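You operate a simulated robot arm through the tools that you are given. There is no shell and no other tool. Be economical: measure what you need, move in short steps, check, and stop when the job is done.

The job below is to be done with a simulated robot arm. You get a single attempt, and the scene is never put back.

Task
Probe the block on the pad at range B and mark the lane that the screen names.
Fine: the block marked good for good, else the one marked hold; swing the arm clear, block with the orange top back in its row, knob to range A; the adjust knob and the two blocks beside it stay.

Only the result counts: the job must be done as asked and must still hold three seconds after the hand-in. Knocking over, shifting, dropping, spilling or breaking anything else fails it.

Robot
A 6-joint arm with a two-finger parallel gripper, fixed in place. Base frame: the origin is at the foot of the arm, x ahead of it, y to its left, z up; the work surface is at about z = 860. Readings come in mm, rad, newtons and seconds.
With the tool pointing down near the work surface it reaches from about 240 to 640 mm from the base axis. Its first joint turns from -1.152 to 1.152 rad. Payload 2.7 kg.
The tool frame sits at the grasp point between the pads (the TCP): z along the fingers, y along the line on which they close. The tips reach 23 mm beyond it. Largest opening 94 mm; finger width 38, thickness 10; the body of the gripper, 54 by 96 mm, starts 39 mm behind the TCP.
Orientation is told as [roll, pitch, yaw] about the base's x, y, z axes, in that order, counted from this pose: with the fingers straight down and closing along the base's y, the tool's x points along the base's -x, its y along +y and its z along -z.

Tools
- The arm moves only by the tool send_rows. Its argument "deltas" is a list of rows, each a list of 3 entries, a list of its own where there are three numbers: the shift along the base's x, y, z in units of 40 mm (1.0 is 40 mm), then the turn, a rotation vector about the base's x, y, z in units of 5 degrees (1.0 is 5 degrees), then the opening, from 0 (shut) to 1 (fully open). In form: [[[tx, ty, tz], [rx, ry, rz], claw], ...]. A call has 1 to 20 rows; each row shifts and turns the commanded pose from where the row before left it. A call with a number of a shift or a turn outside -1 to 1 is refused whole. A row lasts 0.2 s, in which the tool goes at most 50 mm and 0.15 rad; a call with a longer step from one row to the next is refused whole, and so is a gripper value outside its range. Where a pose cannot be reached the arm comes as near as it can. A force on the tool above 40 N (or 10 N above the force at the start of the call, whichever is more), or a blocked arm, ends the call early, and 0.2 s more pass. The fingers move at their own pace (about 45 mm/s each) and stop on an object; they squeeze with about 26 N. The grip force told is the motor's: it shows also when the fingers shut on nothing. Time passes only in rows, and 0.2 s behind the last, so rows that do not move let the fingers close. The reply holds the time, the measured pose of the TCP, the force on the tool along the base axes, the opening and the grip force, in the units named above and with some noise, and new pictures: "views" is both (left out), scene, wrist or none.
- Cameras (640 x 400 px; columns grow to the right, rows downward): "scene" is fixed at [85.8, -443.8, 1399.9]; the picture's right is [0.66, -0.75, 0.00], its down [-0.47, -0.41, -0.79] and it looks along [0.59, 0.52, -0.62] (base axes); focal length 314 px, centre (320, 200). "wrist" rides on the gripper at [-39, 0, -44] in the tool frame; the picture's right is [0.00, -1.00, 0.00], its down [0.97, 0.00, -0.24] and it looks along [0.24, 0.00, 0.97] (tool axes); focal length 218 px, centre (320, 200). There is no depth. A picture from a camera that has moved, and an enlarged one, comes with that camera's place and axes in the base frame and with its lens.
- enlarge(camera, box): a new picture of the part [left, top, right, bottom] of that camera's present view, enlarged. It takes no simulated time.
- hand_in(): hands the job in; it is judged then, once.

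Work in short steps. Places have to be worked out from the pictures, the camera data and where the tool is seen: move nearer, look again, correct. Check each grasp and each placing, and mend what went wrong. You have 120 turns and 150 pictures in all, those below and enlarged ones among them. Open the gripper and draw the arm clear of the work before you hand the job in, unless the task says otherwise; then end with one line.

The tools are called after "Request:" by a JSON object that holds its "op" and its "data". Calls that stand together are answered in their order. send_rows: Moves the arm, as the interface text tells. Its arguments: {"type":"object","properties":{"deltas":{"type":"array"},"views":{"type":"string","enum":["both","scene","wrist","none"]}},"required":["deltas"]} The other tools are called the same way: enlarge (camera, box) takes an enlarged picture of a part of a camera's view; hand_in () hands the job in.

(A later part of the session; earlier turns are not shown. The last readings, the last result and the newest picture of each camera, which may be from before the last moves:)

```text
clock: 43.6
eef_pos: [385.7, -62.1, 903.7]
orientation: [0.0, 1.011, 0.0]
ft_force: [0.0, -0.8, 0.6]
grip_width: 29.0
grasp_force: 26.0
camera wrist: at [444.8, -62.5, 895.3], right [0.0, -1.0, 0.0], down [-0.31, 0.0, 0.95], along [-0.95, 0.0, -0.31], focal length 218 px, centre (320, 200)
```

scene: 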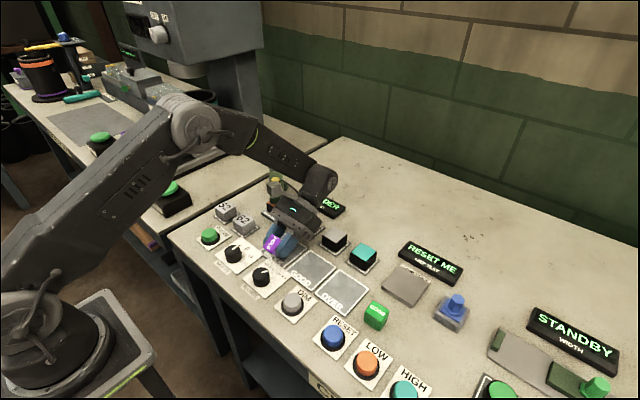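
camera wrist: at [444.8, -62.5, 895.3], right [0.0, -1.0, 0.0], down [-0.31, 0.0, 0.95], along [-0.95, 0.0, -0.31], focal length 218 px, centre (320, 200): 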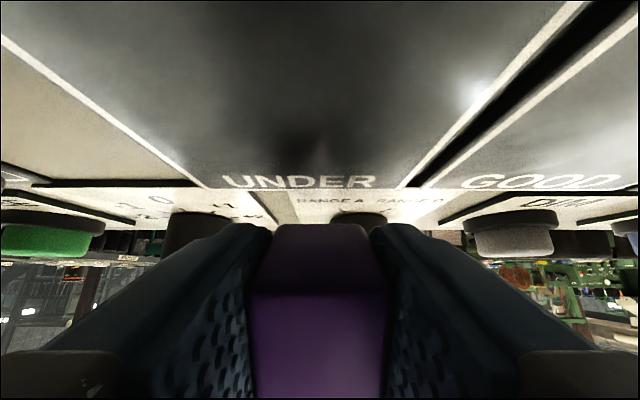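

Block is nearly at the table. I'll lower in 2 mm steps until contact.

Request:
{"op": "send_rows", "data": {"deltas": [[[0, 0, -0.1], [0, 0, 0], 0], [[0, 0, -0.06], [0, 0, 0], 0], [[0, 0, -0.06], [0, 0, 0], 0], [[0, 0, -0.05], [0, 0, 0], 0], [[0, 0, 0], [0, 0, 0], 0]], "views": "wrist"}}

Request:
{"op": "enlarge", "data": {"camera": "scene", "box": [220, 170, 360, 290]}}

```text
clock: 44.8
eef_pos: [385.8, -61.7, 893.5]
orientation: [0.001, 1.014, 0.0]
ft_force: [0.5, -0.2, -0.4]
grip_width: 29.4
grasp_force: 25.4
camera wrist: at [445.2, -62.5, 884.2], right [0.0, -1.0, 0.0], down [-0.31, 0.0, 0.95], along [-0.95, 0.0, -0.31], focal length 218 px, centre (320, 200)
```

wrist: 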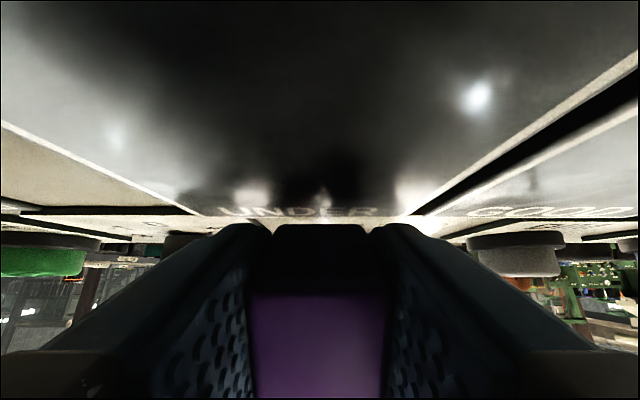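

```text
3.33 times, centred on (290, 230) of scene
camera zoom: at [85.8, -443.8, 1399.9], right [0.66, -0.75, 0.0], down [-0.47, -0.41, -0.79], along [0.59, 0.52, -0.62], focal length 1045 px, centre (420, 100)
```

zoom: 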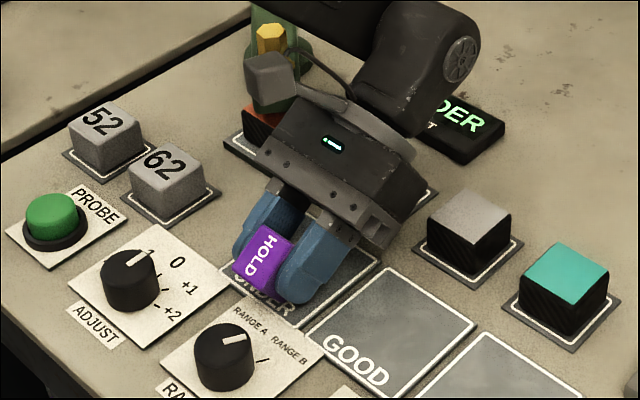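

No contact yet; the finger corners should be about 3 mm above the tile. I'll lower a bit more with force watch.

Request:
{"op": "send_rows", "data": {"deltas": [[[0, 0, -0.04], [0, 0, 0], 0], [[0, 0, -0.04], [0, 0, 0], 0], [[0, 0, 0], [0, 0, 0], 0]], "views": "none"}}

```text
clock: 45.6
eef_pos: [385.0, -61.1, 891.6]
orientation: [-0.001, 1.012, -0.002]
ft_force: [-0.4, 6.2, 26.6]
grip_width: 29.2
grasp_force: 25.1
```

Contact made. I'll open the fingers gently to let the block settle onto its base.

Request:
{"op": "send_rows", "data": {"deltas": [[[0, 0, 0.02], [0, 0, 0], 0.33], [[0, 0, 0], [0, 0, 0], 0.36], [[0, 0, 0], [0, 0, 0], 0.38], [[0, 0, 0], [0, 0, 0], 0.42], [[0, 0, 0], [0, 0, 0], 0.42]], "views": "wrist"}}

Request:
{"op": "enlarge", "data": {"camera": "scene", "box": [220, 170, 360, 290]}}

```text
clock: 46.8
eef_pos: [385.7, -63.8, 892.9]
orientation: [-0.002, 1.009, -0.003]
ft_force: [8.2, -7.1, 26.0]
grip_width: 31.1
grasp_force: 0.0
camera wrist: at [445.1, -63.4, 883.2], right [0.0, -1.0, 0.0], down [-0.31, 0.0, 0.95], along [-0.95, 0.0, -0.31], focal length 218 px, centre (320, 200)
```

wrist: 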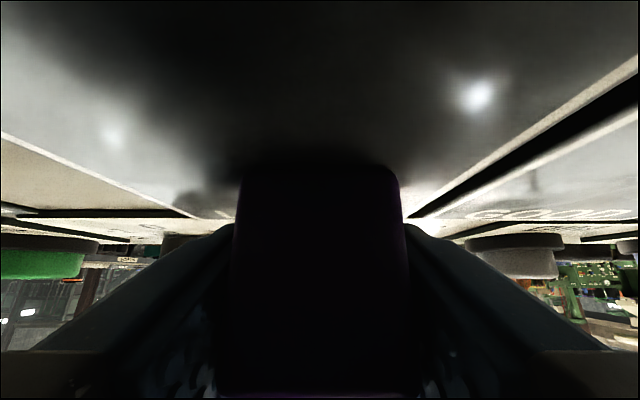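

```text
3.33 times, centred on (290, 230) of scene
camera zoom: at [85.6, -443.9, 1399.9], right [0.66, -0.75, 0.0], down [-0.47, -0.41, -0.79], along [0.59, 0.52, -0.62], focal length 1045 px, centre (420, 100)
```

zoom: 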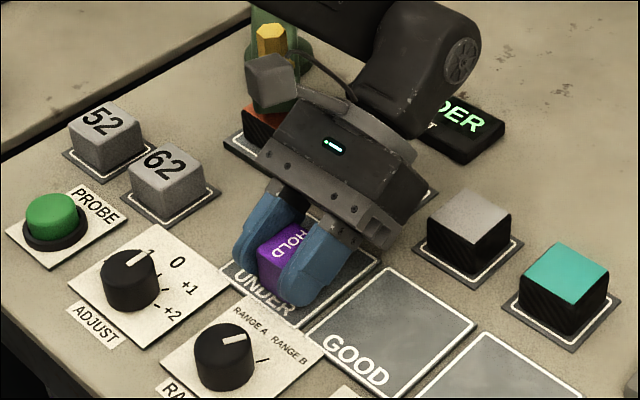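

HOLD has settled label-up in UNDER. There's still some load and the fingers haven't opened fully, so I'll wait with them opening and lift 2 mm.

Request:
{"op": "send_rows", "data": {"deltas": [[[0, 0, 0.03], [0, 0, 0], 0.45], [[0, 0, 0.03], [0, 0, 0], 0.5], [[0, 0, 0], [0, 0, 0], 0.5]], "views": "none"}}

Request:
{"op": "enlarge", "data": {"camera": "scene", "box": [220, 170, 360, 290]}}

```text
clock: 47.6
eef_pos: [384.9, -61.2, 892.4]
orientation: [0.006, 1.013, 0.001]
ft_force: [1.5, 2.9, 3.3]
grip_width: 45.9
grasp_force: 0.0
```

```text
3.33 times, centred on (290, 230) of scene
camera zoom: at [85.8, -443.7, 1399.9], right [0.66, -0.75, 0.0], down [-0.47, -0.41, -0.79], along [0.59, 0.52, -0.62], focal length 1045 px, centre (420, 100)
```

zoom: 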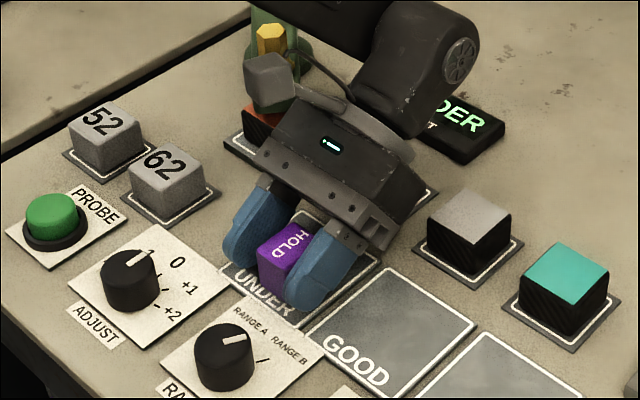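

Force cleared and the block is free. I'll raise straight up and untilt.

Request:
{"op": "send_rows", "data": {"deltas": [[[0, 0, 0.3], [0, 0, 0], 0.5], [[0, 0, 0.7], [0, 0, 0], 0.5], [[0, 0, 0.9], [0, 0, 0], 0.5], [[0, 0, 0.9], [0, 0, 0], 0.5], [[0, 0, 0.4], [0, -1, 0], 0.5], [[0, 0, 0], [0, -1, 0], 0.5], [[0, 0, 0], [0, -1, 0], 0.5], [[0, 0, 0], [0, -1, 0], 0.5], [[0, 0, 0], [0, -1, 0], 0.5], [[0, 0, 0], [0, -1, 0], 0.5], [[0, 0, 0], [0, -1, 0], 0.5], [[0, 0, 0], [0, -1, 0], 0.5], [[0, 0, 0], [0, -1, 0], 0.5], [[0, 0, 0], [0, -1, 0], 0.5], [[0, 0, 0], [0, -1, 0], 0.5], [[0, 0, 0], [0, -0.6, 0], 0.5], [[0, 0, 0], [0, 0, 0], 0.5]]}}

```text
clock: 51.2
eef_pos: [386.2, -62.1, 1022.0]
orientation: [0.003, -0.002, 0.001]
ft_force: [-0.4, -0.2, 0.5]
grip_width: 47.1
grasp_force: 0.1
camera wrist: at [426.3, -62.9, 1066.4], right [0.0, -1.0, 0.0], down [-0.97, 0.0, 0.24], along [-0.24, 0.0, -0.97], focal length 218 px, centre (320, 200)
```

scene: 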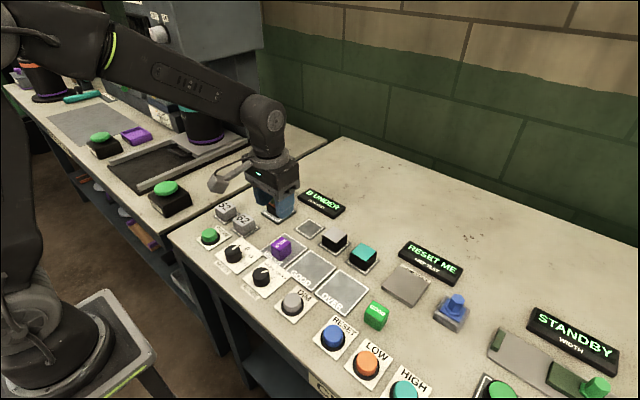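
wrist: 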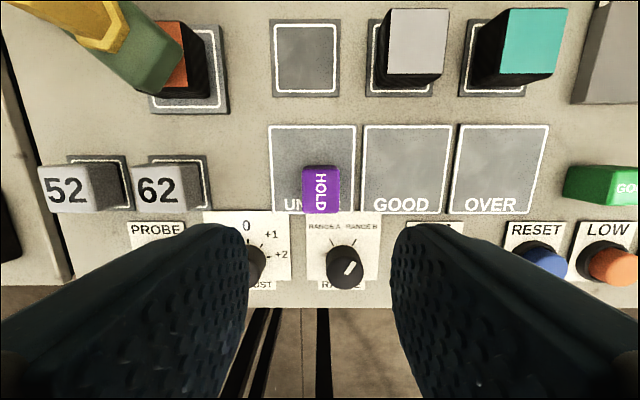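

HOLD stands label-up at (392, -64), inside UNDER but off-centre by (-14, -9). I'll regrasp and centre it gently.

Request:
{"op": "send_rows", "data": {"deltas": [[[0.15, -0.05, -0.8], [0, 0, 0], 0.5], [[0, 0, -0.9], [0, 0, 0], 0.5], [[0, 0, -0.9], [0, 0, 0], 0.5], [[0, 0, -0.5], [0, 0, 0], 0.5], [[0, 0, -0.22], [0, 0, 0], 0.5], [[0, 0, 0], [0, 0, 0], 0.3], [[0, 0, 0], [0, 0, 0], 0], [[0, 0, 0], [0, 0, 0], 0], [[0, 0, 0], [0, 0, 0], 0]], "views": "wrist"}}

```text
clock: 53.2
eef_pos: [393.6, -64.9, 889.2]
orientation: [0.002, -0.001, 0.0]
ft_force: [-0.2, 0.0, -0.1]
grip_width: 29.2
grasp_force: 25.9
camera wrist: at [433.6, -64.6, 933.6], right [0.0, -1.0, 0.0], down [-0.97, 0.0, 0.24], along [-0.24, 0.0, -0.97], focal length 218 px, centre (320, 200)
```

wrist: 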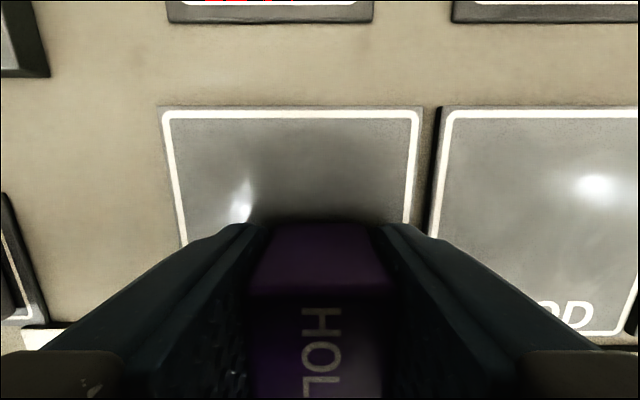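

Gripped. I'll lift 3 mm, shift (+13, +9), lower, release and rise.

Request:
{"op": "send_rows", "data": {"deltas": [[[0, 0, 0.08], [0, 0, 0], 0], [[0.11, 0.07, 0], [0, 0, 0], 0], [[0.11, 0.08, 0], [0, 0, 0], 0], [[0.1, 0.08, 0], [0, 0, 0], 0], [[0, 0, -0.07], [0, 0, 0], 0], [[0, 0, 0], [0, 0, 0], 0.3], [[0, 0, 0], [0, 0, 0], 0.45], [[0, 0, 0], [0, 0, 0], 0.5], [[0, 0, 0.4], [0, 0, 0], 0.5], [[0, 0, 0.9], [0, 0, 0], 0.5], [[0, 0, 0.9], [0, 0, 0], 0.5], [[0, 0, 0.9], [0, 0, 0], 0.5], [[0, 0, 0.9], [0, 0, 0], 0.5], [[0, 0, 0], [0, 0, 0], 0.5]]}}

```text
clock: 56.2
eef_pos: [405.6, -54.9, 1048.6]
orientation: [0.002, 0.0, 0.001]
ft_force: [-0.2, -0.2, 0.7]
grip_width: 47.1
grasp_force: 0.1
camera wrist: at [446.4, -55.7, 1094.0], right [0.0, -1.0, 0.0], down [-0.97, 0.0, 0.24], along [-0.24, 0.0, -0.97], focal length 218 px, centre (320, 200)
```

scene: 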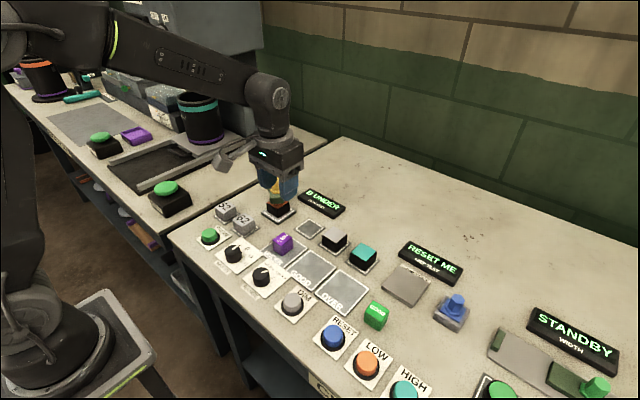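
wrist: 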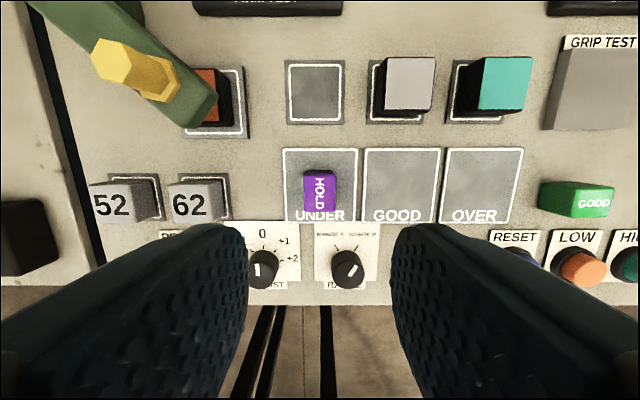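

HOLD is centred in UNDER. Next is the swing arm: I place its yellow hex at about (488, 45), top z≈972, with the pivot post near (562, 130). I'll move above the hex to look.

Request:
{"op": "send_rows", "data": {"deltas": [[[0.5, 0.6, 0.2], [0, 0, 0], 0.6], [[0.5, 0.7, 0.1], [0, 0, 0], 0.6], [[0.5, 0.7, 0], [0, 0, 0], 0.6], [[0.5, 0.5, 0], [0, 0, 0], 0.6], [[0, 0, 0], [0, 0, 0], 0.6]]}}

```text
clock: 57.4
eef_pos: [484.0, 45.0, 1062.2]
orientation: [0.003, -0.001, -0.002]
ft_force: [1.2, -0.4, -0.2]
grip_width: 56.3
grasp_force: 0.0
camera wrist: at [524.6, 44.6, 1106.3], right [0.0, -1.0, 0.0], down [-0.97, 0.0, 0.24], along [-0.24, 0.0, -0.97], focal length 218 px, centre (320, 200)
```

scene: 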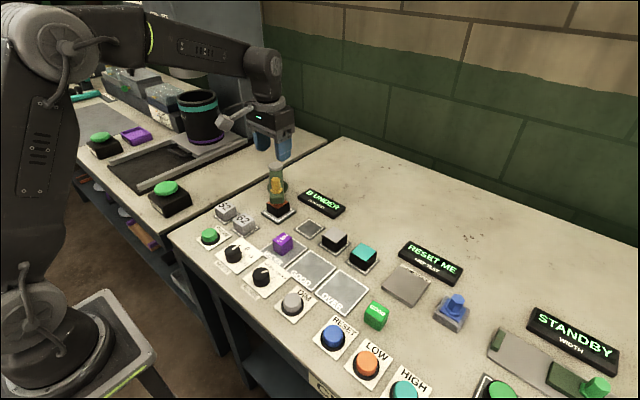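
wrist: 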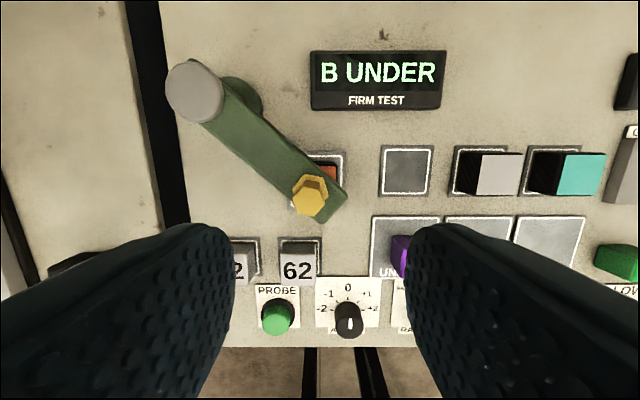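

The hex is at about (491, 51) and the pivot near (566, 127), radius ≈107. I'll yaw to 46° so the pads close tangentially, and lower to z≈1005 for a check.

Request:
{"op": "send_rows", "data": {"deltas": [[[0.17, 0.15, -0.1], [0, 0, 1], 0.6], [[0, 0, -0.2], [0, 0, 1], 0.6], [[0, 0, -0.2], [0, 0, 1], 0.6], [[0, 0, -0.2], [0, 0, 1], 0.6], [[0, 0, -0.2], [0, 0, 1], 0.6], [[0, 0, -0.2], [0, 0, 1], 0.6], [[0, 0, -0.2], [0, 0, 1], 0.6], [[0, 0, -0.1], [0, 0, 1], 0.6], [[0, 0, 0], [0, 0, 1], 0.6], [[0, 0, 0], [0, 0, 0.2], 0.6], [[0, 0, 0], [0, 0, 0], 0.6]]}}

```text
clock: 59.8
eef_pos: [491.5, 51.2, 1004.9]
orientation: [0.0, -0.001, 0.804]
ft_force: [-0.3, 0.1, -1.1]
grip_width: 56.3
grasp_force: 0.1
camera wrist: at [520.1, 78.8, 1049.8], right [0.72, -0.69, 0.0], down [-0.67, -0.7, 0.24], along [-0.17, -0.17, -0.97], focal length 218 px, centre (320, 200)
```

scene: 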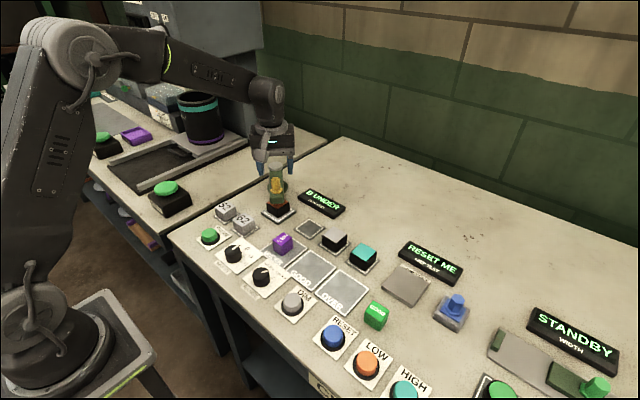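
wrist: 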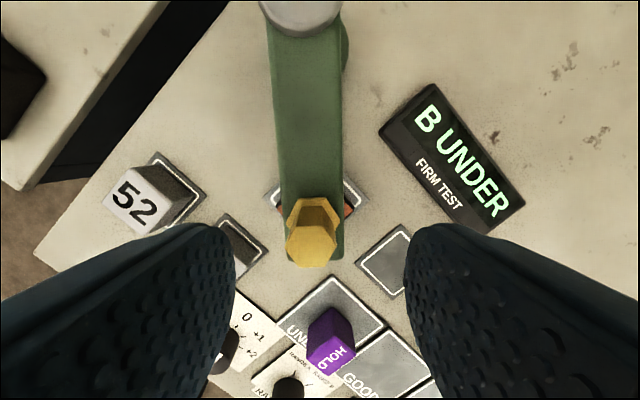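

Hex lies about 3 mm toward +y. I'll shift, descend to z≈972, and close loosely to about 32 mm around it.

Request:
{"op": "send_rows", "data": {"deltas": [[[-0.03, 0.08, -0.2], [0, 0, 0], 0.6], [[0, 0, -0.3], [0, 0, 0], 0.6], [[0, 0, -0.3], [0, 0, 0], 0.6], [[0, 0, 0], [0, 0, 0], 0.4], [[0, 0, 0], [0, 0, 0], 0.33], [[0, 0, 0], [0, 0, 0], 0.33]]}}

```text
clock: 61.2
eef_pos: [489.3, 55.0, 973.3]
orientation: [0.003, 0.0, 0.803]
ft_force: [0.9, -0.1, -0.3]
grip_width: 30.9
grasp_force: 0.0
camera wrist: at [518.2, 82.6, 1018.0], right [0.72, -0.7, 0.0], down [-0.67, -0.7, 0.24], along [-0.17, -0.17, -0.97], focal length 218 px, centre (320, 200)
```

scene: 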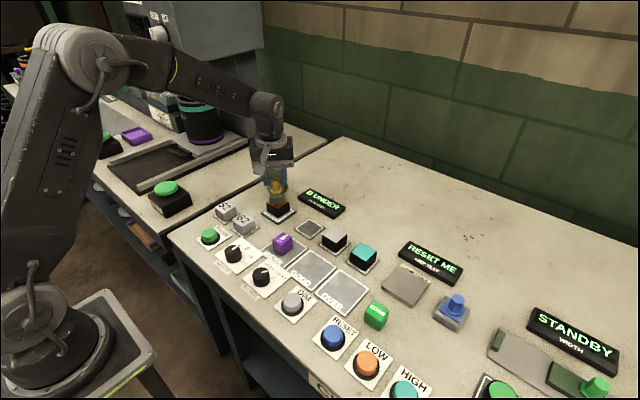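
wrist: 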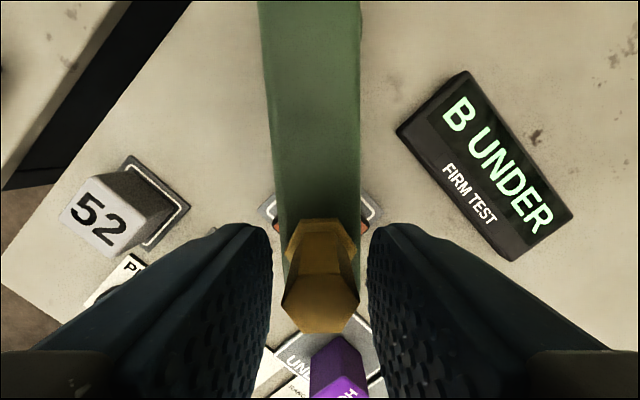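

The hex sits between the pads. I'll push it clockwise (toward +y) along the arc, starting with 4 steps of 5°.

Request:
{"op": "send_rows", "data": {"deltas": [[[-0.15, 0.175, 0], [0, 0, -1], 0.33], [[-0.1325, 0.1875, 0], [0, 0, -1], 0.33], [[-0.1175, 0.1975, 0], [0, 0, -1], 0.33], [[-0.0975, 0.2075, 0], [0, 0, -1], 0.33], [[0, 0, 0], [0, 0, 0], 0.33]]}}

```text
clock: 62.4
eef_pos: [469.9, 85.8, 974.5]
orientation: [0.002, 0.001, 0.451]
ft_force: [0.3, 0.5, 0.1]
grip_width: 31.0
grasp_force: 0.1
camera wrist: at [506.6, 101.6, 1018.2], right [0.44, -0.9, 0.0], down [-0.87, -0.42, 0.24], along [-0.22, -0.1, -0.97], focal length 218 px, centre (320, 200)
```

scene: 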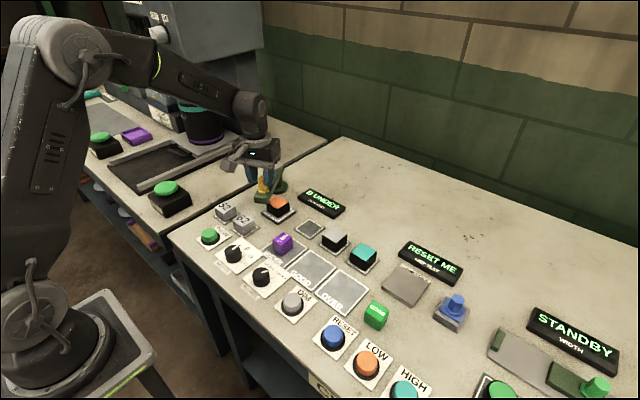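
wrist: 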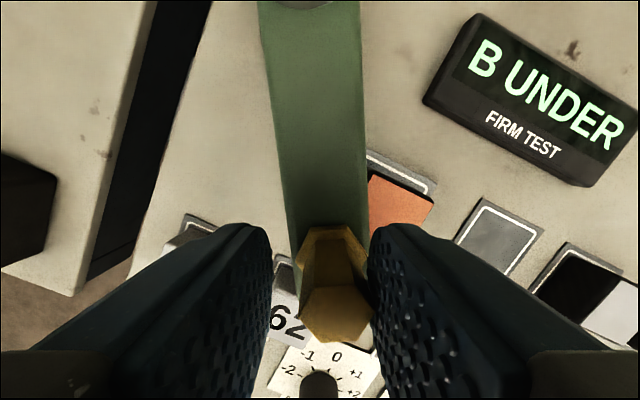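

The arm swings freely without load and the orange top is exposed. I'll continue the arc about 55° more.

Request:
{"op": "send_rows", "data": {"deltas": [[[-0.08, 0.215, 0], [0, 0, -1], 0.33], [[-0.0625, 0.2225, 0], [0, 0, -1], 0.33], [[-0.0425, 0.225, 0], [0, 0, -1], 0.33], [[-0.0225, 0.23, 0], [0, 0, -1], 0.33], [[0, 0.23, 0], [0, 0, -1], 0.33], [[0.0175, 0.2275, 0], [0, 0, -1], 0.33], [[0.0375, 0.2275, 0], [0, 0, -1], 0.33], [[0.0575, 0.2225, 0], [0, 0, -1], 0.33], [[0.0775, 0.2175, 0], [0, 0, -1], 0.33], [[0.095, 0.21, 0], [0, 0, -1], 0.33], [[0.1125, 0.2, 0], [0, 0, -1], 0.33], [[0, 0, 0], [0, 0, 0], 0.33]]}}

```text
clock: 65.0
eef_pos: [479.5, 177.4, 973.8]
orientation: [-0.005, -0.002, -0.508]
ft_force: [-6.8, -34.1, 9.3]
grip_width: 46.0
grasp_force: 16.8
camera wrist: at [514.0, 158.8, 1018.4], right [-0.49, -0.87, 0.0], down [-0.85, 0.47, 0.24], along [-0.21, 0.11, -0.97], focal length 218 px, centre (320, 200)
```

scene: 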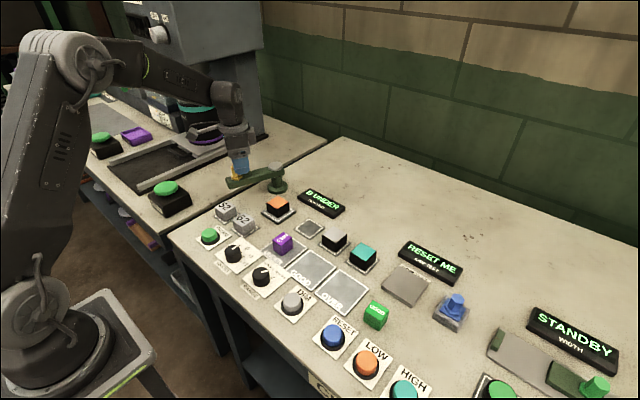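
wrist: 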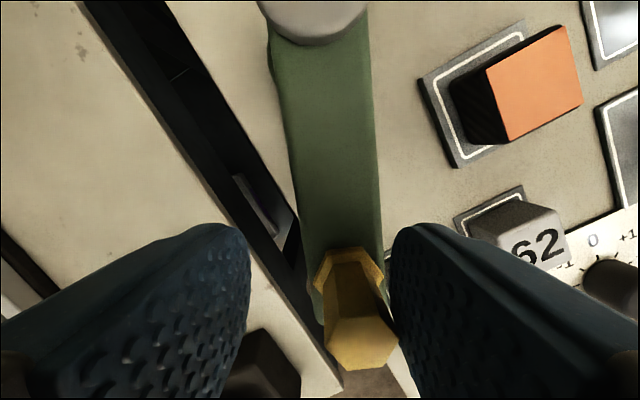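

The swing arm reached its stop, well clear of the pad. I'll ease off, open, and rise straight up.

Request:
{"op": "send_rows", "data": {"deltas": [[[0, -0.08, 0], [0, 0, 0], 0.6], [[0, 0, 0], [0, 0, 0], 0.65], [[0, 0, 0.4], [0, 0, 0], 0.65], [[0, 0, 0.8], [0, 0, 0], 0.65], [[0, 0, 0.8], [0, 0, 1], 0.65], [[0, -0.7, 0], [0, 0, 1], 0.65], [[0.1, -0.9, 0], [0, 0, 1], 0.65], [[0.1, -0.9, 0], [0, 0, 1], 0.65], [[0, -0.9, 0], [0, 0, 1], 0.65], [[0, -0.2, 0], [0, 0, 0.8], 0.65], [[0, 0, 0], [0, 0, 0], 0.65]]}}

```text
clock: 67.4
eef_pos: [486.7, 33.2, 1053.7]
orientation: [0.001, -0.002, 0.001]
ft_force: [0.5, -0.3, 0.4]
grip_width: 61.1
grasp_force: 0.0
camera wrist: at [526.0, 33.7, 1098.0], right [0.0, -1.0, 0.0], down [-0.97, 0.0, 0.24], along [-0.24, 0.0, -0.97], focal length 218 px, centre (320, 200)
```

scene: 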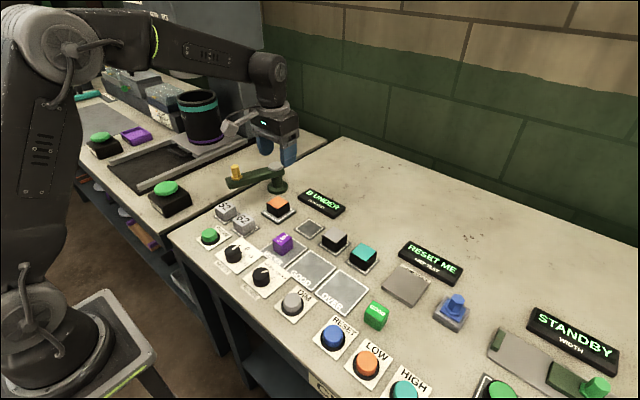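
wrist: 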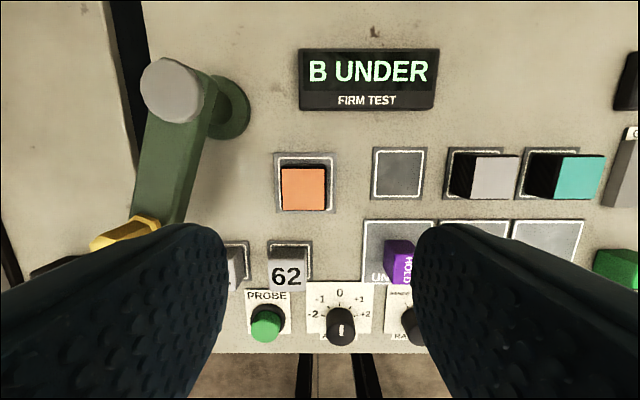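

The swing arm rests clear. The orange block is ~41 mm wide at (487, 49), and its empty row place is at about (497, -52). I'll descend over the block to z≈940.

Request:
{"op": "send_rows", "data": {"deltas": [[[0, 0.2, -0.7], [0, 0, 0], 0.7], [[0, 0.19, -0.7], [0, 0, 0], 0.7], [[0, 0, -0.7], [0, 0, 0], 0.7], [[0, 0, -0.7], [0, 0, 0], 0.7], [[0, 0, 0], [0, 0, 0], 0.7]]}}

```text
clock: 68.6
eef_pos: [485.5, 50.2, 939.8]
orientation: [0.003, 0.0, 0.001]
ft_force: [-0.2, -0.3, 0.2]
grip_width: 66.0
grasp_force: 0.1
camera wrist: at [525.7, 49.1, 985.6], right [0.0, -1.0, 0.0], down [-0.97, 0.0, 0.24], along [-0.24, 0.0, -0.97], focal length 218 px, centre (320, 200)
```

scene: 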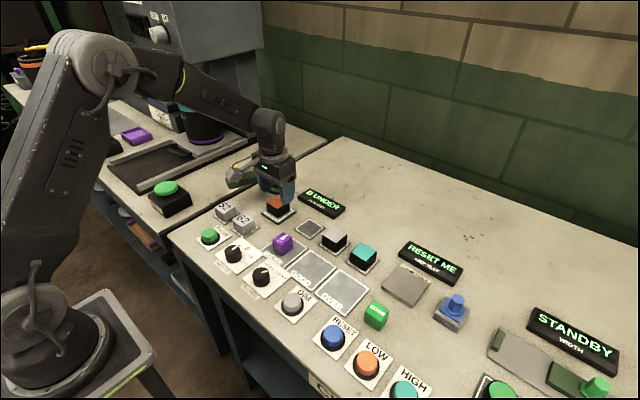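
wrist: 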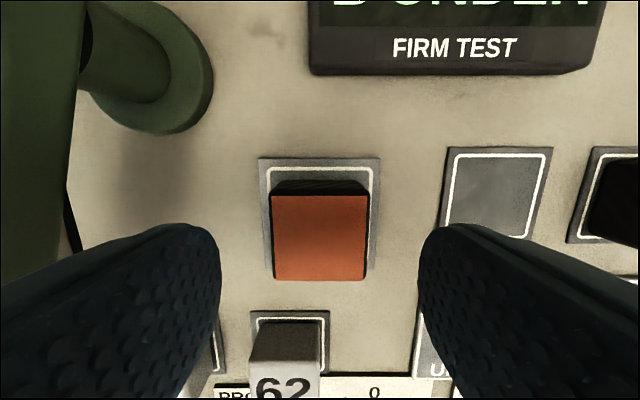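

Block is centred between the fingers (about 40 mm wide). I'll descend to z≈893 with +3 mm in x and close.

Request:
{"op": "send_rows", "data": {"deltas": [[[0.08, 0, -0.4], [0, 0, 0], 0.7], [[0, 0, -0.4], [0, 0, 0], 0.7], [[0, 0, -0.37], [0, 0, 0], 0.7], [[0, 0, 0], [0, 0, 0], 0.4], [[0, 0, 0], [0, 0, 0], 0], [[0, 0, 0], [0, 0, 0], 0], [[0, 0, 0], [0, 0, 0], 0]]}}

```text
clock: 70.2
eef_pos: [488.2, 50.3, 893.9]
orientation: [0.002, -0.001, 0.001]
ft_force: [0.0, -0.5, 0.7]
grip_width: 43.5
grasp_force: 26.1
camera wrist: at [528.6, 50.2, 938.7], right [0.0, -1.0, 0.0], down [-0.97, 0.0, 0.24], along [-0.24, 0.0, -0.97], focal length 218 px, centre (320, 200)
```

scene: 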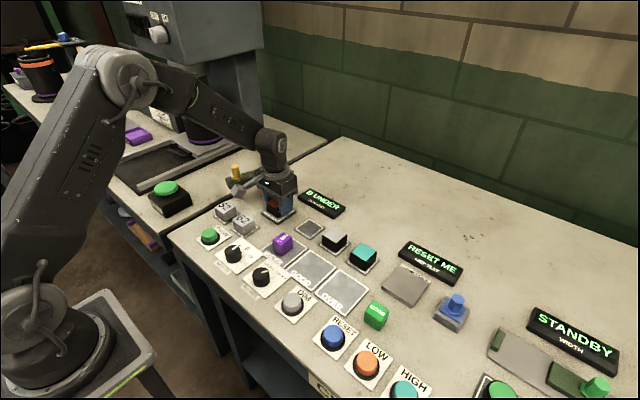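
wrist: 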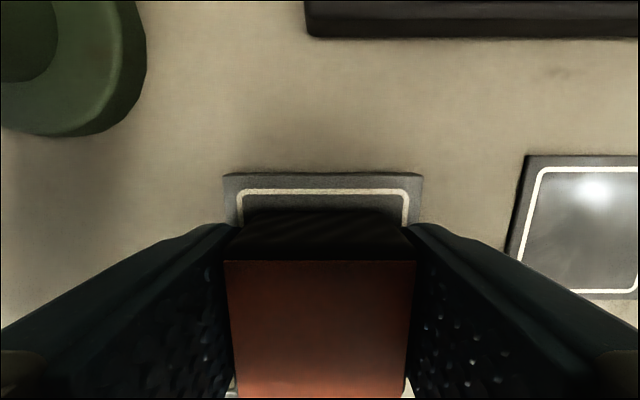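

Gripped at 43.5 mm. I'll lift slowly by about 40 mm and check.

Request:
{"op": "send_rows", "data": {"deltas": [[[0, 0, 0.1], [0, 0, 0], 0], [[0, 0, 0.2], [0, 0, 0], 0], [[0, 0, 0.3], [0, 0, 0], 0], [[0, 0, 0.3], [0, 0, 0], 0], [[0, 0, 0.1], [0, 0, 0], 0], [[0, 0, 0], [0, 0, 0], 0]]}}

```text
clock: 71.6
eef_pos: [490.9, 51.5, 934.6]
orientation: [0.002, 0.0, 0.0]
ft_force: [0.4, -0.1, -0.3]
grip_width: 43.6
grasp_force: 26.0
camera wrist: at [530.6, 50.3, 979.4], right [0.0, -1.0, 0.0], down [-0.97, 0.0, 0.24], along [-0.24, 0.0, -0.97], focal length 218 px, centre (320, 200)
```

scene: 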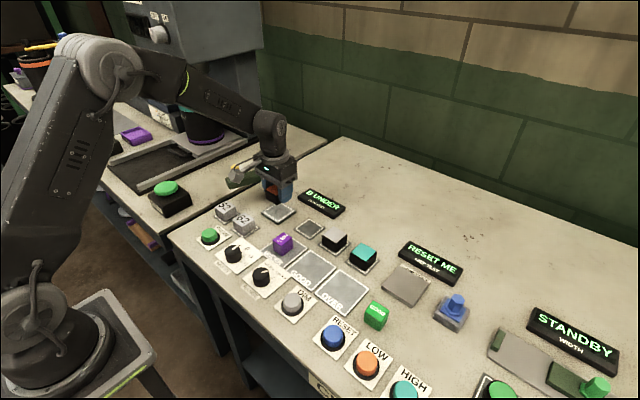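
wrist: 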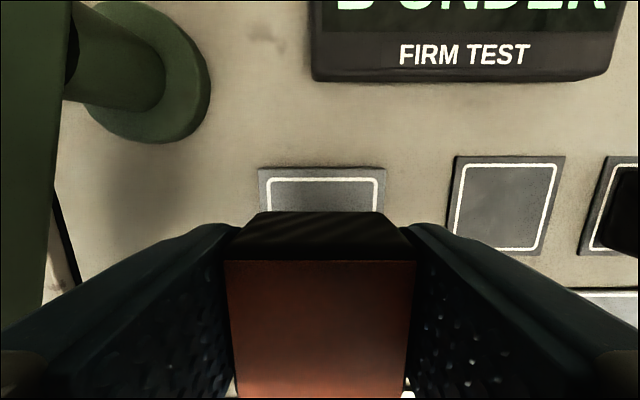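

Held firmly. The empty place is at (498, -52); I'll carry the block there slowly.

Request:
{"op": "send_rows", "data": {"deltas": [[[0.01, -0.1, 0], [0, 0, 0], 0], [[0.02, -0.2, 0], [0, 0, 0], 0], [[0.02, -0.3, 0], [0, 0, 0], 0], [[0.03, -0.4, 0], [0, 0, 0], 0], [[0.03, -0.45, 0], [0, 0, 0], 0], [[0.03, -0.45, 0], [0, 0, 0], 0], [[0.02, -0.35, 0], [0, 0, 0], 0], [[0, -0.2, 0], [0, 0, 0], 0], [[0, -0.1, 0], [0, 0, 0], 0], [[0, 0, 0], [0, 0, 0], 0]]}}

```text
clock: 73.8
eef_pos: [495.5, -51.5, 934.5]
orientation: [0.003, 0.002, 0.0]
ft_force: [-0.3, 0.3, -0.7]
grip_width: 43.7
grasp_force: 26.6
camera wrist: at [536.0, -52.2, 979.0], right [0.0, -1.0, 0.0], down [-0.97, 0.0, 0.24], along [-0.24, 0.0, -0.97], focal length 218 px, centre (320, 200)
```

scene: 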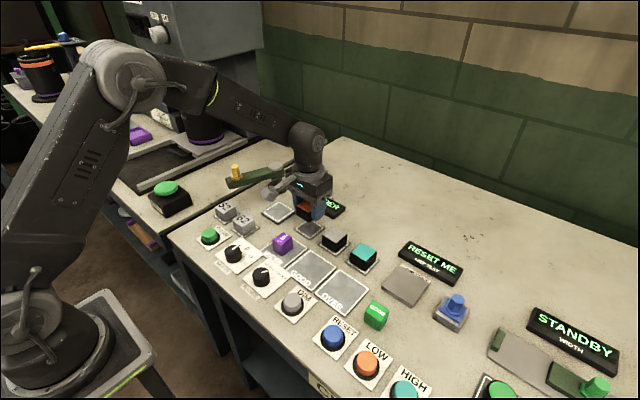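
wrist: 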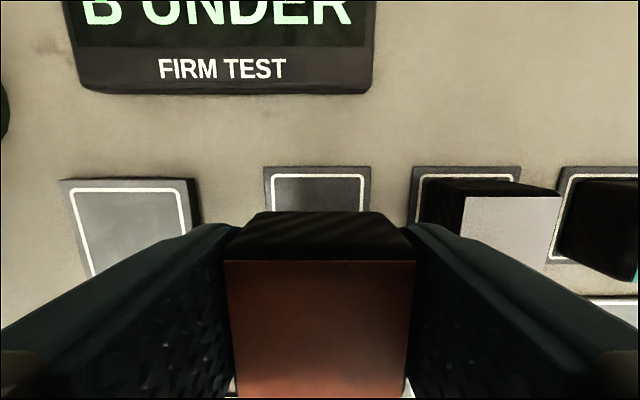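

Aligned within about 1 mm. I'll lower to near contact and then in fine steps.

Request:
{"op": "send_rows", "data": {"deltas": [[[0.03, 0.01, -0.3], [0, 0, 0], 0], [[0, 0, -0.4], [0, 0, 0], 0], [[0, 0, -0.25], [0, 0, 0], 0], [[0, 0, -0.05], [0, 0, 0], 0], [[0, 0, -0.04], [0, 0, 0], 0], [[0, 0, 0], [0, 0, 0], 0]], "views": "wrist"}}

Request:
{"op": "enlarge", "data": {"camera": "scene", "box": [260, 180, 380, 270]}}

```text
clock: 75.2
eef_pos: [497.5, -51.0, 892.2]
orientation: [0.0, 0.001, 0.001]
ft_force: [-0.7, 0.5, 0.5]
grip_width: 43.3
grasp_force: 26.1
camera wrist: at [537.7, -51.4, 937.3], right [0.0, -1.0, 0.0], down [-0.97, 0.0, 0.24], along [-0.24, 0.0, -0.97], focal length 218 px, centre (320, 200)
```

wrist: 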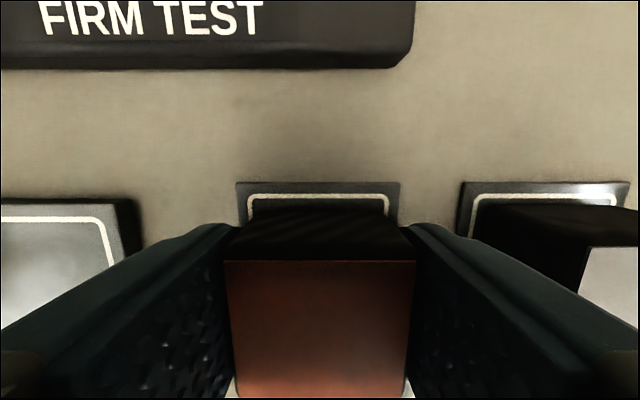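

```text
4.44 times, centred on (320, 225) of scene
camera zoom: at [85.8, -443.8, 1399.9], right [0.66, -0.75, 0.0], down [-0.47, -0.41, -0.79], along [0.59, 0.52, -0.62], focal length 1394 px, centre (320, 89)
```

zoom: 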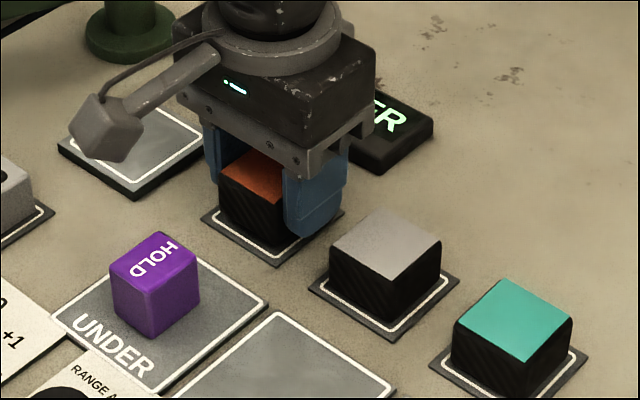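

Still a few mm above the tile. I'll lower in 1–1.5 mm steps until the force rises.

Request:
{"op": "send_rows", "data": {"deltas": [[[0, 0, -0.04], [0, 0, 0], 0], [[0, 0, -0.03], [0, 0, 0], 0], [[0, 0, -0.03], [0, 0, 0], 0], [[0, 0, 0], [0, 0, 0], 0]], "views": "none"}}

```text
clock: 76.2
eef_pos: [497.0, -51.2, 887.7]
orientation: [0.003, -0.002, -0.001]
ft_force: [-0.2, 0.1, -1.0]
grip_width: 43.6
grasp_force: 26.2
```

No contact yet. I'll take two more 1 mm steps.

Request:
{"op": "send_rows", "data": {"deltas": [[[0, 0, -0.025], [0, 0, 0], 0], [[0, 0, -0.025], [0, 0, 0], 0], [[0, 0, 0], [0, 0, 0], 0]], "views": "wrist"}}

Request:
{"op": "enlarge", "data": {"camera": "scene", "box": [260, 180, 380, 270]}}

```text
clock: 77.0
eef_pos: [497.0, -51.0, 888.5]
orientation: [0.002, -0.002, -0.002]
ft_force: [-8.9, 1.9, 20.6]
grip_width: 43.3
grasp_force: 25.8
camera wrist: at [537.3, -51.5, 932.6], right [0.0, -1.0, 0.0], down [-0.97, 0.0, 0.24], along [-0.24, 0.0, -0.97], focal length 218 px, centre (320, 200)
```

wrist: 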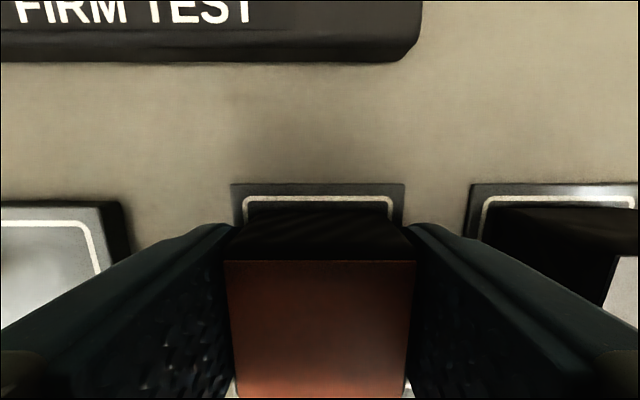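

```text
4.44 times, centred on (320, 225) of scene
camera zoom: at [85.2, -443.7, 1400.0], right [0.66, -0.75, 0.0], down [-0.47, -0.41, -0.79], along [0.59, 0.52, -0.62], focal length 1394 px, centre (320, 89)
```

zoom: 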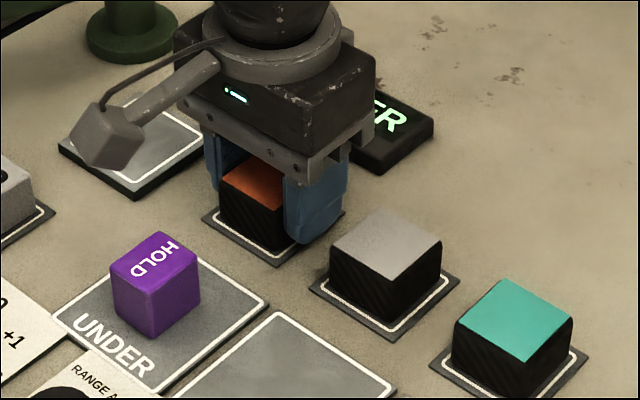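

Contact at 21 N, so the block rests on its tile. I'll release and rise.

Request:
{"op": "send_rows", "data": {"deltas": [[[0, 0, 0.02], [0, 0, 0], 0.5], [[0, 0, 0], [0, 0, 0], 0.6], [[0, 0, 0], [0, 0, 0], 0.64], [[0, 0, 0.3], [0, 0, 0], 0.64], [[0, 0, 0.8], [0, 0, 0], 0.64], [[0, 0, 0.9], [0, 0, 0], 0.64], [[0, 0, 0.9], [0, 0, 0], 0.6], [[-0.5, 0, 0.3], [0, 0, 0], 0.6], [[0, 0, 0], [0, 0, 0], 0.6]]}}

Request:
{"op": "enlarge", "data": {"camera": "scene", "box": [200, 150, 400, 290]}}

```text
clock: 79.0
eef_pos: [477.7, -51.9, 1015.7]
orientation: [0.0, 0.0, 0.001]
ft_force: [0.1, 0.7, 0.0]
grip_width: 56.4
grasp_force: 0.1
camera wrist: at [517.6, -52.6, 1061.0], right [0.0, -1.0, 0.0], down [-0.97, 0.0, 0.24], along [-0.24, 0.0, -0.97], focal length 218 px, centre (320, 200)
```

scene: 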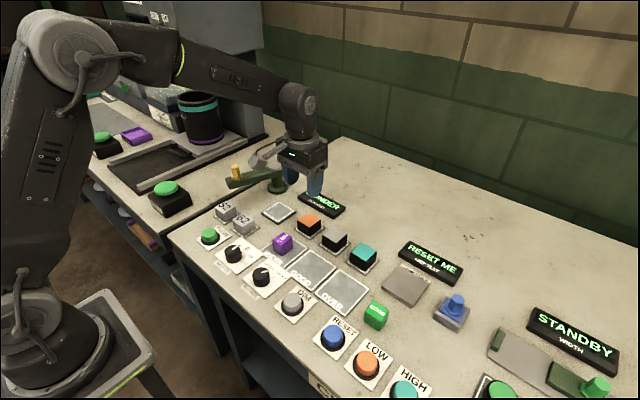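
wrist: 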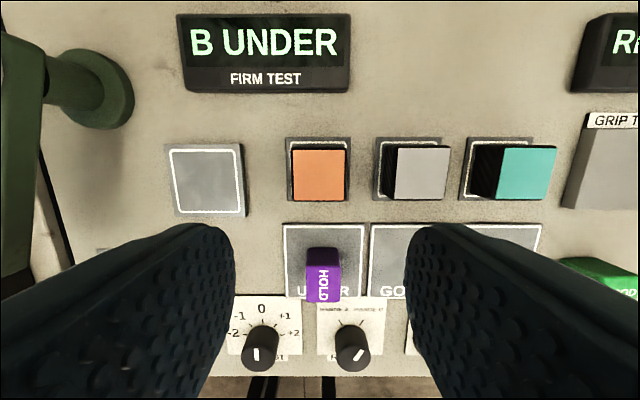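

```text
2.86 times, centred on (300, 220) of scene
camera zoom: at [85.8, -443.8, 1399.9], right [0.66, -0.75, 0.0], down [-0.47, -0.41, -0.79], along [0.59, 0.52, -0.62], focal length 896 px, centre (377, 143)
```

zoom: 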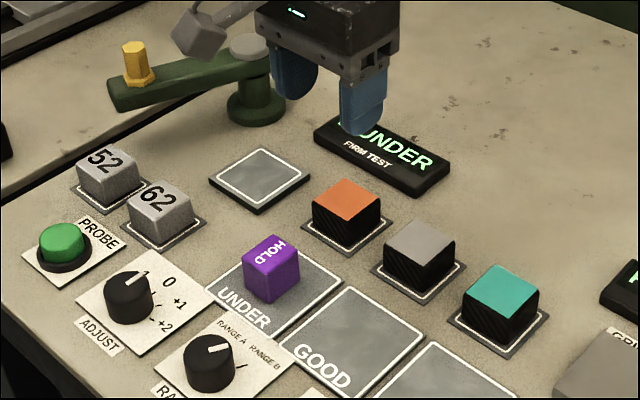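

The orange block sits in its row and HOLD stands in UNDER. I'll go back to the range knob at (310, -85) with yaw -30°.

Request:
{"op": "send_rows", "data": {"deltas": [[[-0.85, -0.17, 0], [0, 0, -1], 0.6], [[-0.85, -0.17, 0], [0, 0, -1], 0.6], [[-0.85, -0.17, 0], [0, 0, -1], 0.6], [[-0.85, -0.17, 0], [0, 0, -1], 0.6], [[-0.8, -0.15, 0], [0, 0, -1], 0.6], [[0, 0, -0.7], [0, 0, -1], 0.6], [[0, 0, -0.7], [0, 0, 0], 0.6], [[0, 0, -0.7], [0, 0, 0], 0.6], [[0, 0, 0], [0, 0, 0], 0.6]]}}

```text
clock: 81.0
eef_pos: [311.1, -83.6, 930.4]
orientation: [0.003, 0.001, -0.525]
ft_force: [0.0, 0.3, -0.2]
grip_width: 56.4
grasp_force: 0.1
camera wrist: at [344.5, -103.4, 975.1], right [-0.5, -0.87, 0.0], down [-0.84, 0.49, 0.24], along [-0.21, 0.12, -0.97], focal length 218 px, centre (320, 200)
```

scene: 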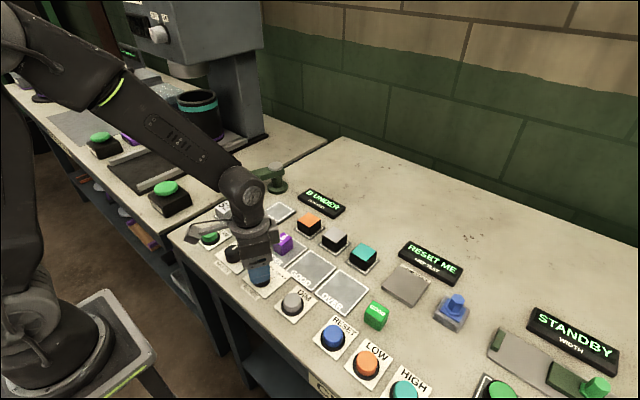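
wrist: 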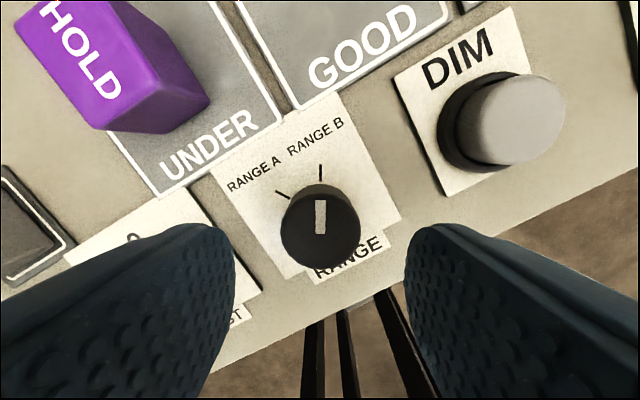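

Knob centred and pointing to B. I'll descend to z≈890 and grip.

Request:
{"op": "send_rows", "data": {"deltas": [[[0, -0.02, -0.5], [0, 0, 0], 0.6], [[0, 0, -0.5], [0, 0, 0], 0.6], [[0, 0, 0], [0, 0, 0], 0.45], [[0, 0, 0], [0, 0, 0], 0.3], [[0, 0, 0], [0, 0, 0], 0.3], [[0, 0, 0], [0, 0, 0], 0.3]], "views": "none"}}

```text
clock: 82.4
eef_pos: [308.1, -85.1, 890.4]
orientation: [0.003, -0.001, -0.524]
ft_force: [7.7, 18.7, -7.6]
grip_width: 37.3
grasp_force: 9.8
```

I'll close fully on the knob and read the load.

Request:
{"op": "send_rows", "data": {"deltas": [[[0, 0.01, 0], [0, 0, 0], 0.2], [[0, 0, 0], [0, 0, 0], 0.2], [[0, 0, 0], [0, 0, 0], 0.2]], "views": "none"}}

```text
clock: 83.2
eef_pos: [309.1, -83.3, 890.5]
orientation: [0.003, -0.002, -0.522]
ft_force: [5.7, 6.7, -2.4]
grip_width: 34.9
grasp_force: 44.7
stopped in row 3: the force on the tool passed its limit (the readings are from after the stop); the commanded pose is now the measured one
```

Gripped with the load now low. I'll turn +60° toward A in small steps.

Request:
{"op": "send_rows", "data": {"deltas": [[[0, 0, 0], [0, 0, 0.7], 0.2], [[0, 0, 0], [0, 0, 0.7], 0.2], [[0, 0, 0], [0, 0, 0.7], 0.2], [[0, 0, 0], [0, 0, 0.7], 0.2], [[0, 0, 0], [0, 0, 0.7], 0.2], [[0, 0, 0], [0, 0, 0.7], 0.2], [[0, 0, 0], [0, 0, 0.7], 0.2], [[0, 0, 0], [0, 0, 0.7], 0.2], [[0, 0, 0], [0, 0, 0.7], 0.2], [[0, 0, 0], [0, 0, 0.7], 0.2], [[0, 0, 0], [0, 0, 0.7], 0.2], [[0, 0, 0], [0, 0, 0.7], 0.2], [[0, 0, 0], [0, 0, 0.7], 0.2], [[0, 0, 0], [0, 0, 0.7], 0.2], [[0, 0, 0], [0, 0, 0.7], 0.2], [[0, 0, 0], [0, 0, 0.7], 0.2], [[0, 0, 0], [0, 0, 0.7], 0.2], [[0, 0, 0], [0, 0, 0], 0.2]], "views": "wrist"}}

```text
clock: 85.9
eef_pos: [310.0, -85.6, 892.2]
orientation: [0.0, -0.006, 0.227]
ft_force: [-1.9, -9.5, -1.6]
grip_width: 34.6
grasp_force: 45.0
stopped in row 13: the force on the tool passed its limit (the readings are from after the stop); the commanded pose is now the measured one
camera wrist: at [348.4, -77.5, 935.8], right [0.22, -0.97, 0.0], down [-0.95, -0.22, 0.24], along [-0.23, -0.05, -0.97], focal length 218 px, centre (320, 200)
```

wrist: 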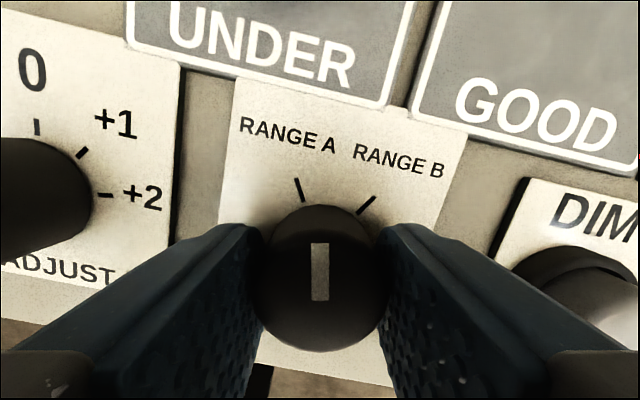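

About 17° remain to the A tick. I'll finish the turn.

Request:
{"op": "send_rows", "data": {"deltas": [[[0, 0, 0], [0, 0, 0.7], 0.2], [[0, 0, 0], [0, 0, 0.7], 0.2], [[0, 0, 0], [0, 0, 0.7], 0.2], [[0, 0, 0], [0, 0, 0.7], 0.2], [[0, 0, 0], [0, 0, 0.6], 0.2], [[0, 0, 0], [0, 0, 0], 0.2]], "views": "wrist"}}

```text
clock: 87.2
eef_pos: [309.7, -86.6, 890.9]
orientation: [-0.001, -0.003, 0.52]
ft_force: [-0.2, -9.1, -2.6]
grip_width: 34.8
grasp_force: 45.1
stopped in row 6: the force on the tool passed its limit (the readings are from after the stop); the commanded pose is now the measured one
camera wrist: at [344.6, -67.6, 935.8], right [0.5, -0.87, 0.0], down [-0.84, -0.48, 0.24], along [-0.21, -0.12, -0.97], focal length 218 px, centre (320, 200)
```

wrist: 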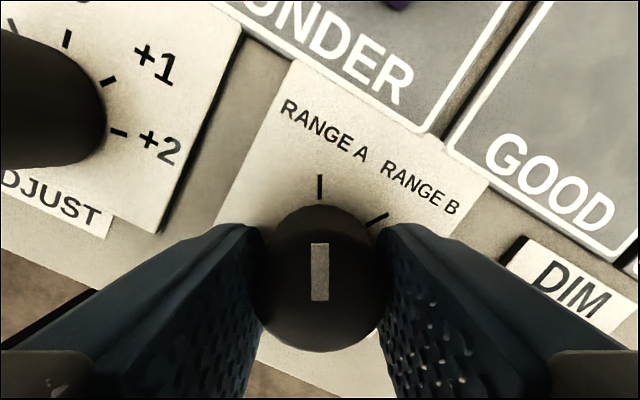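

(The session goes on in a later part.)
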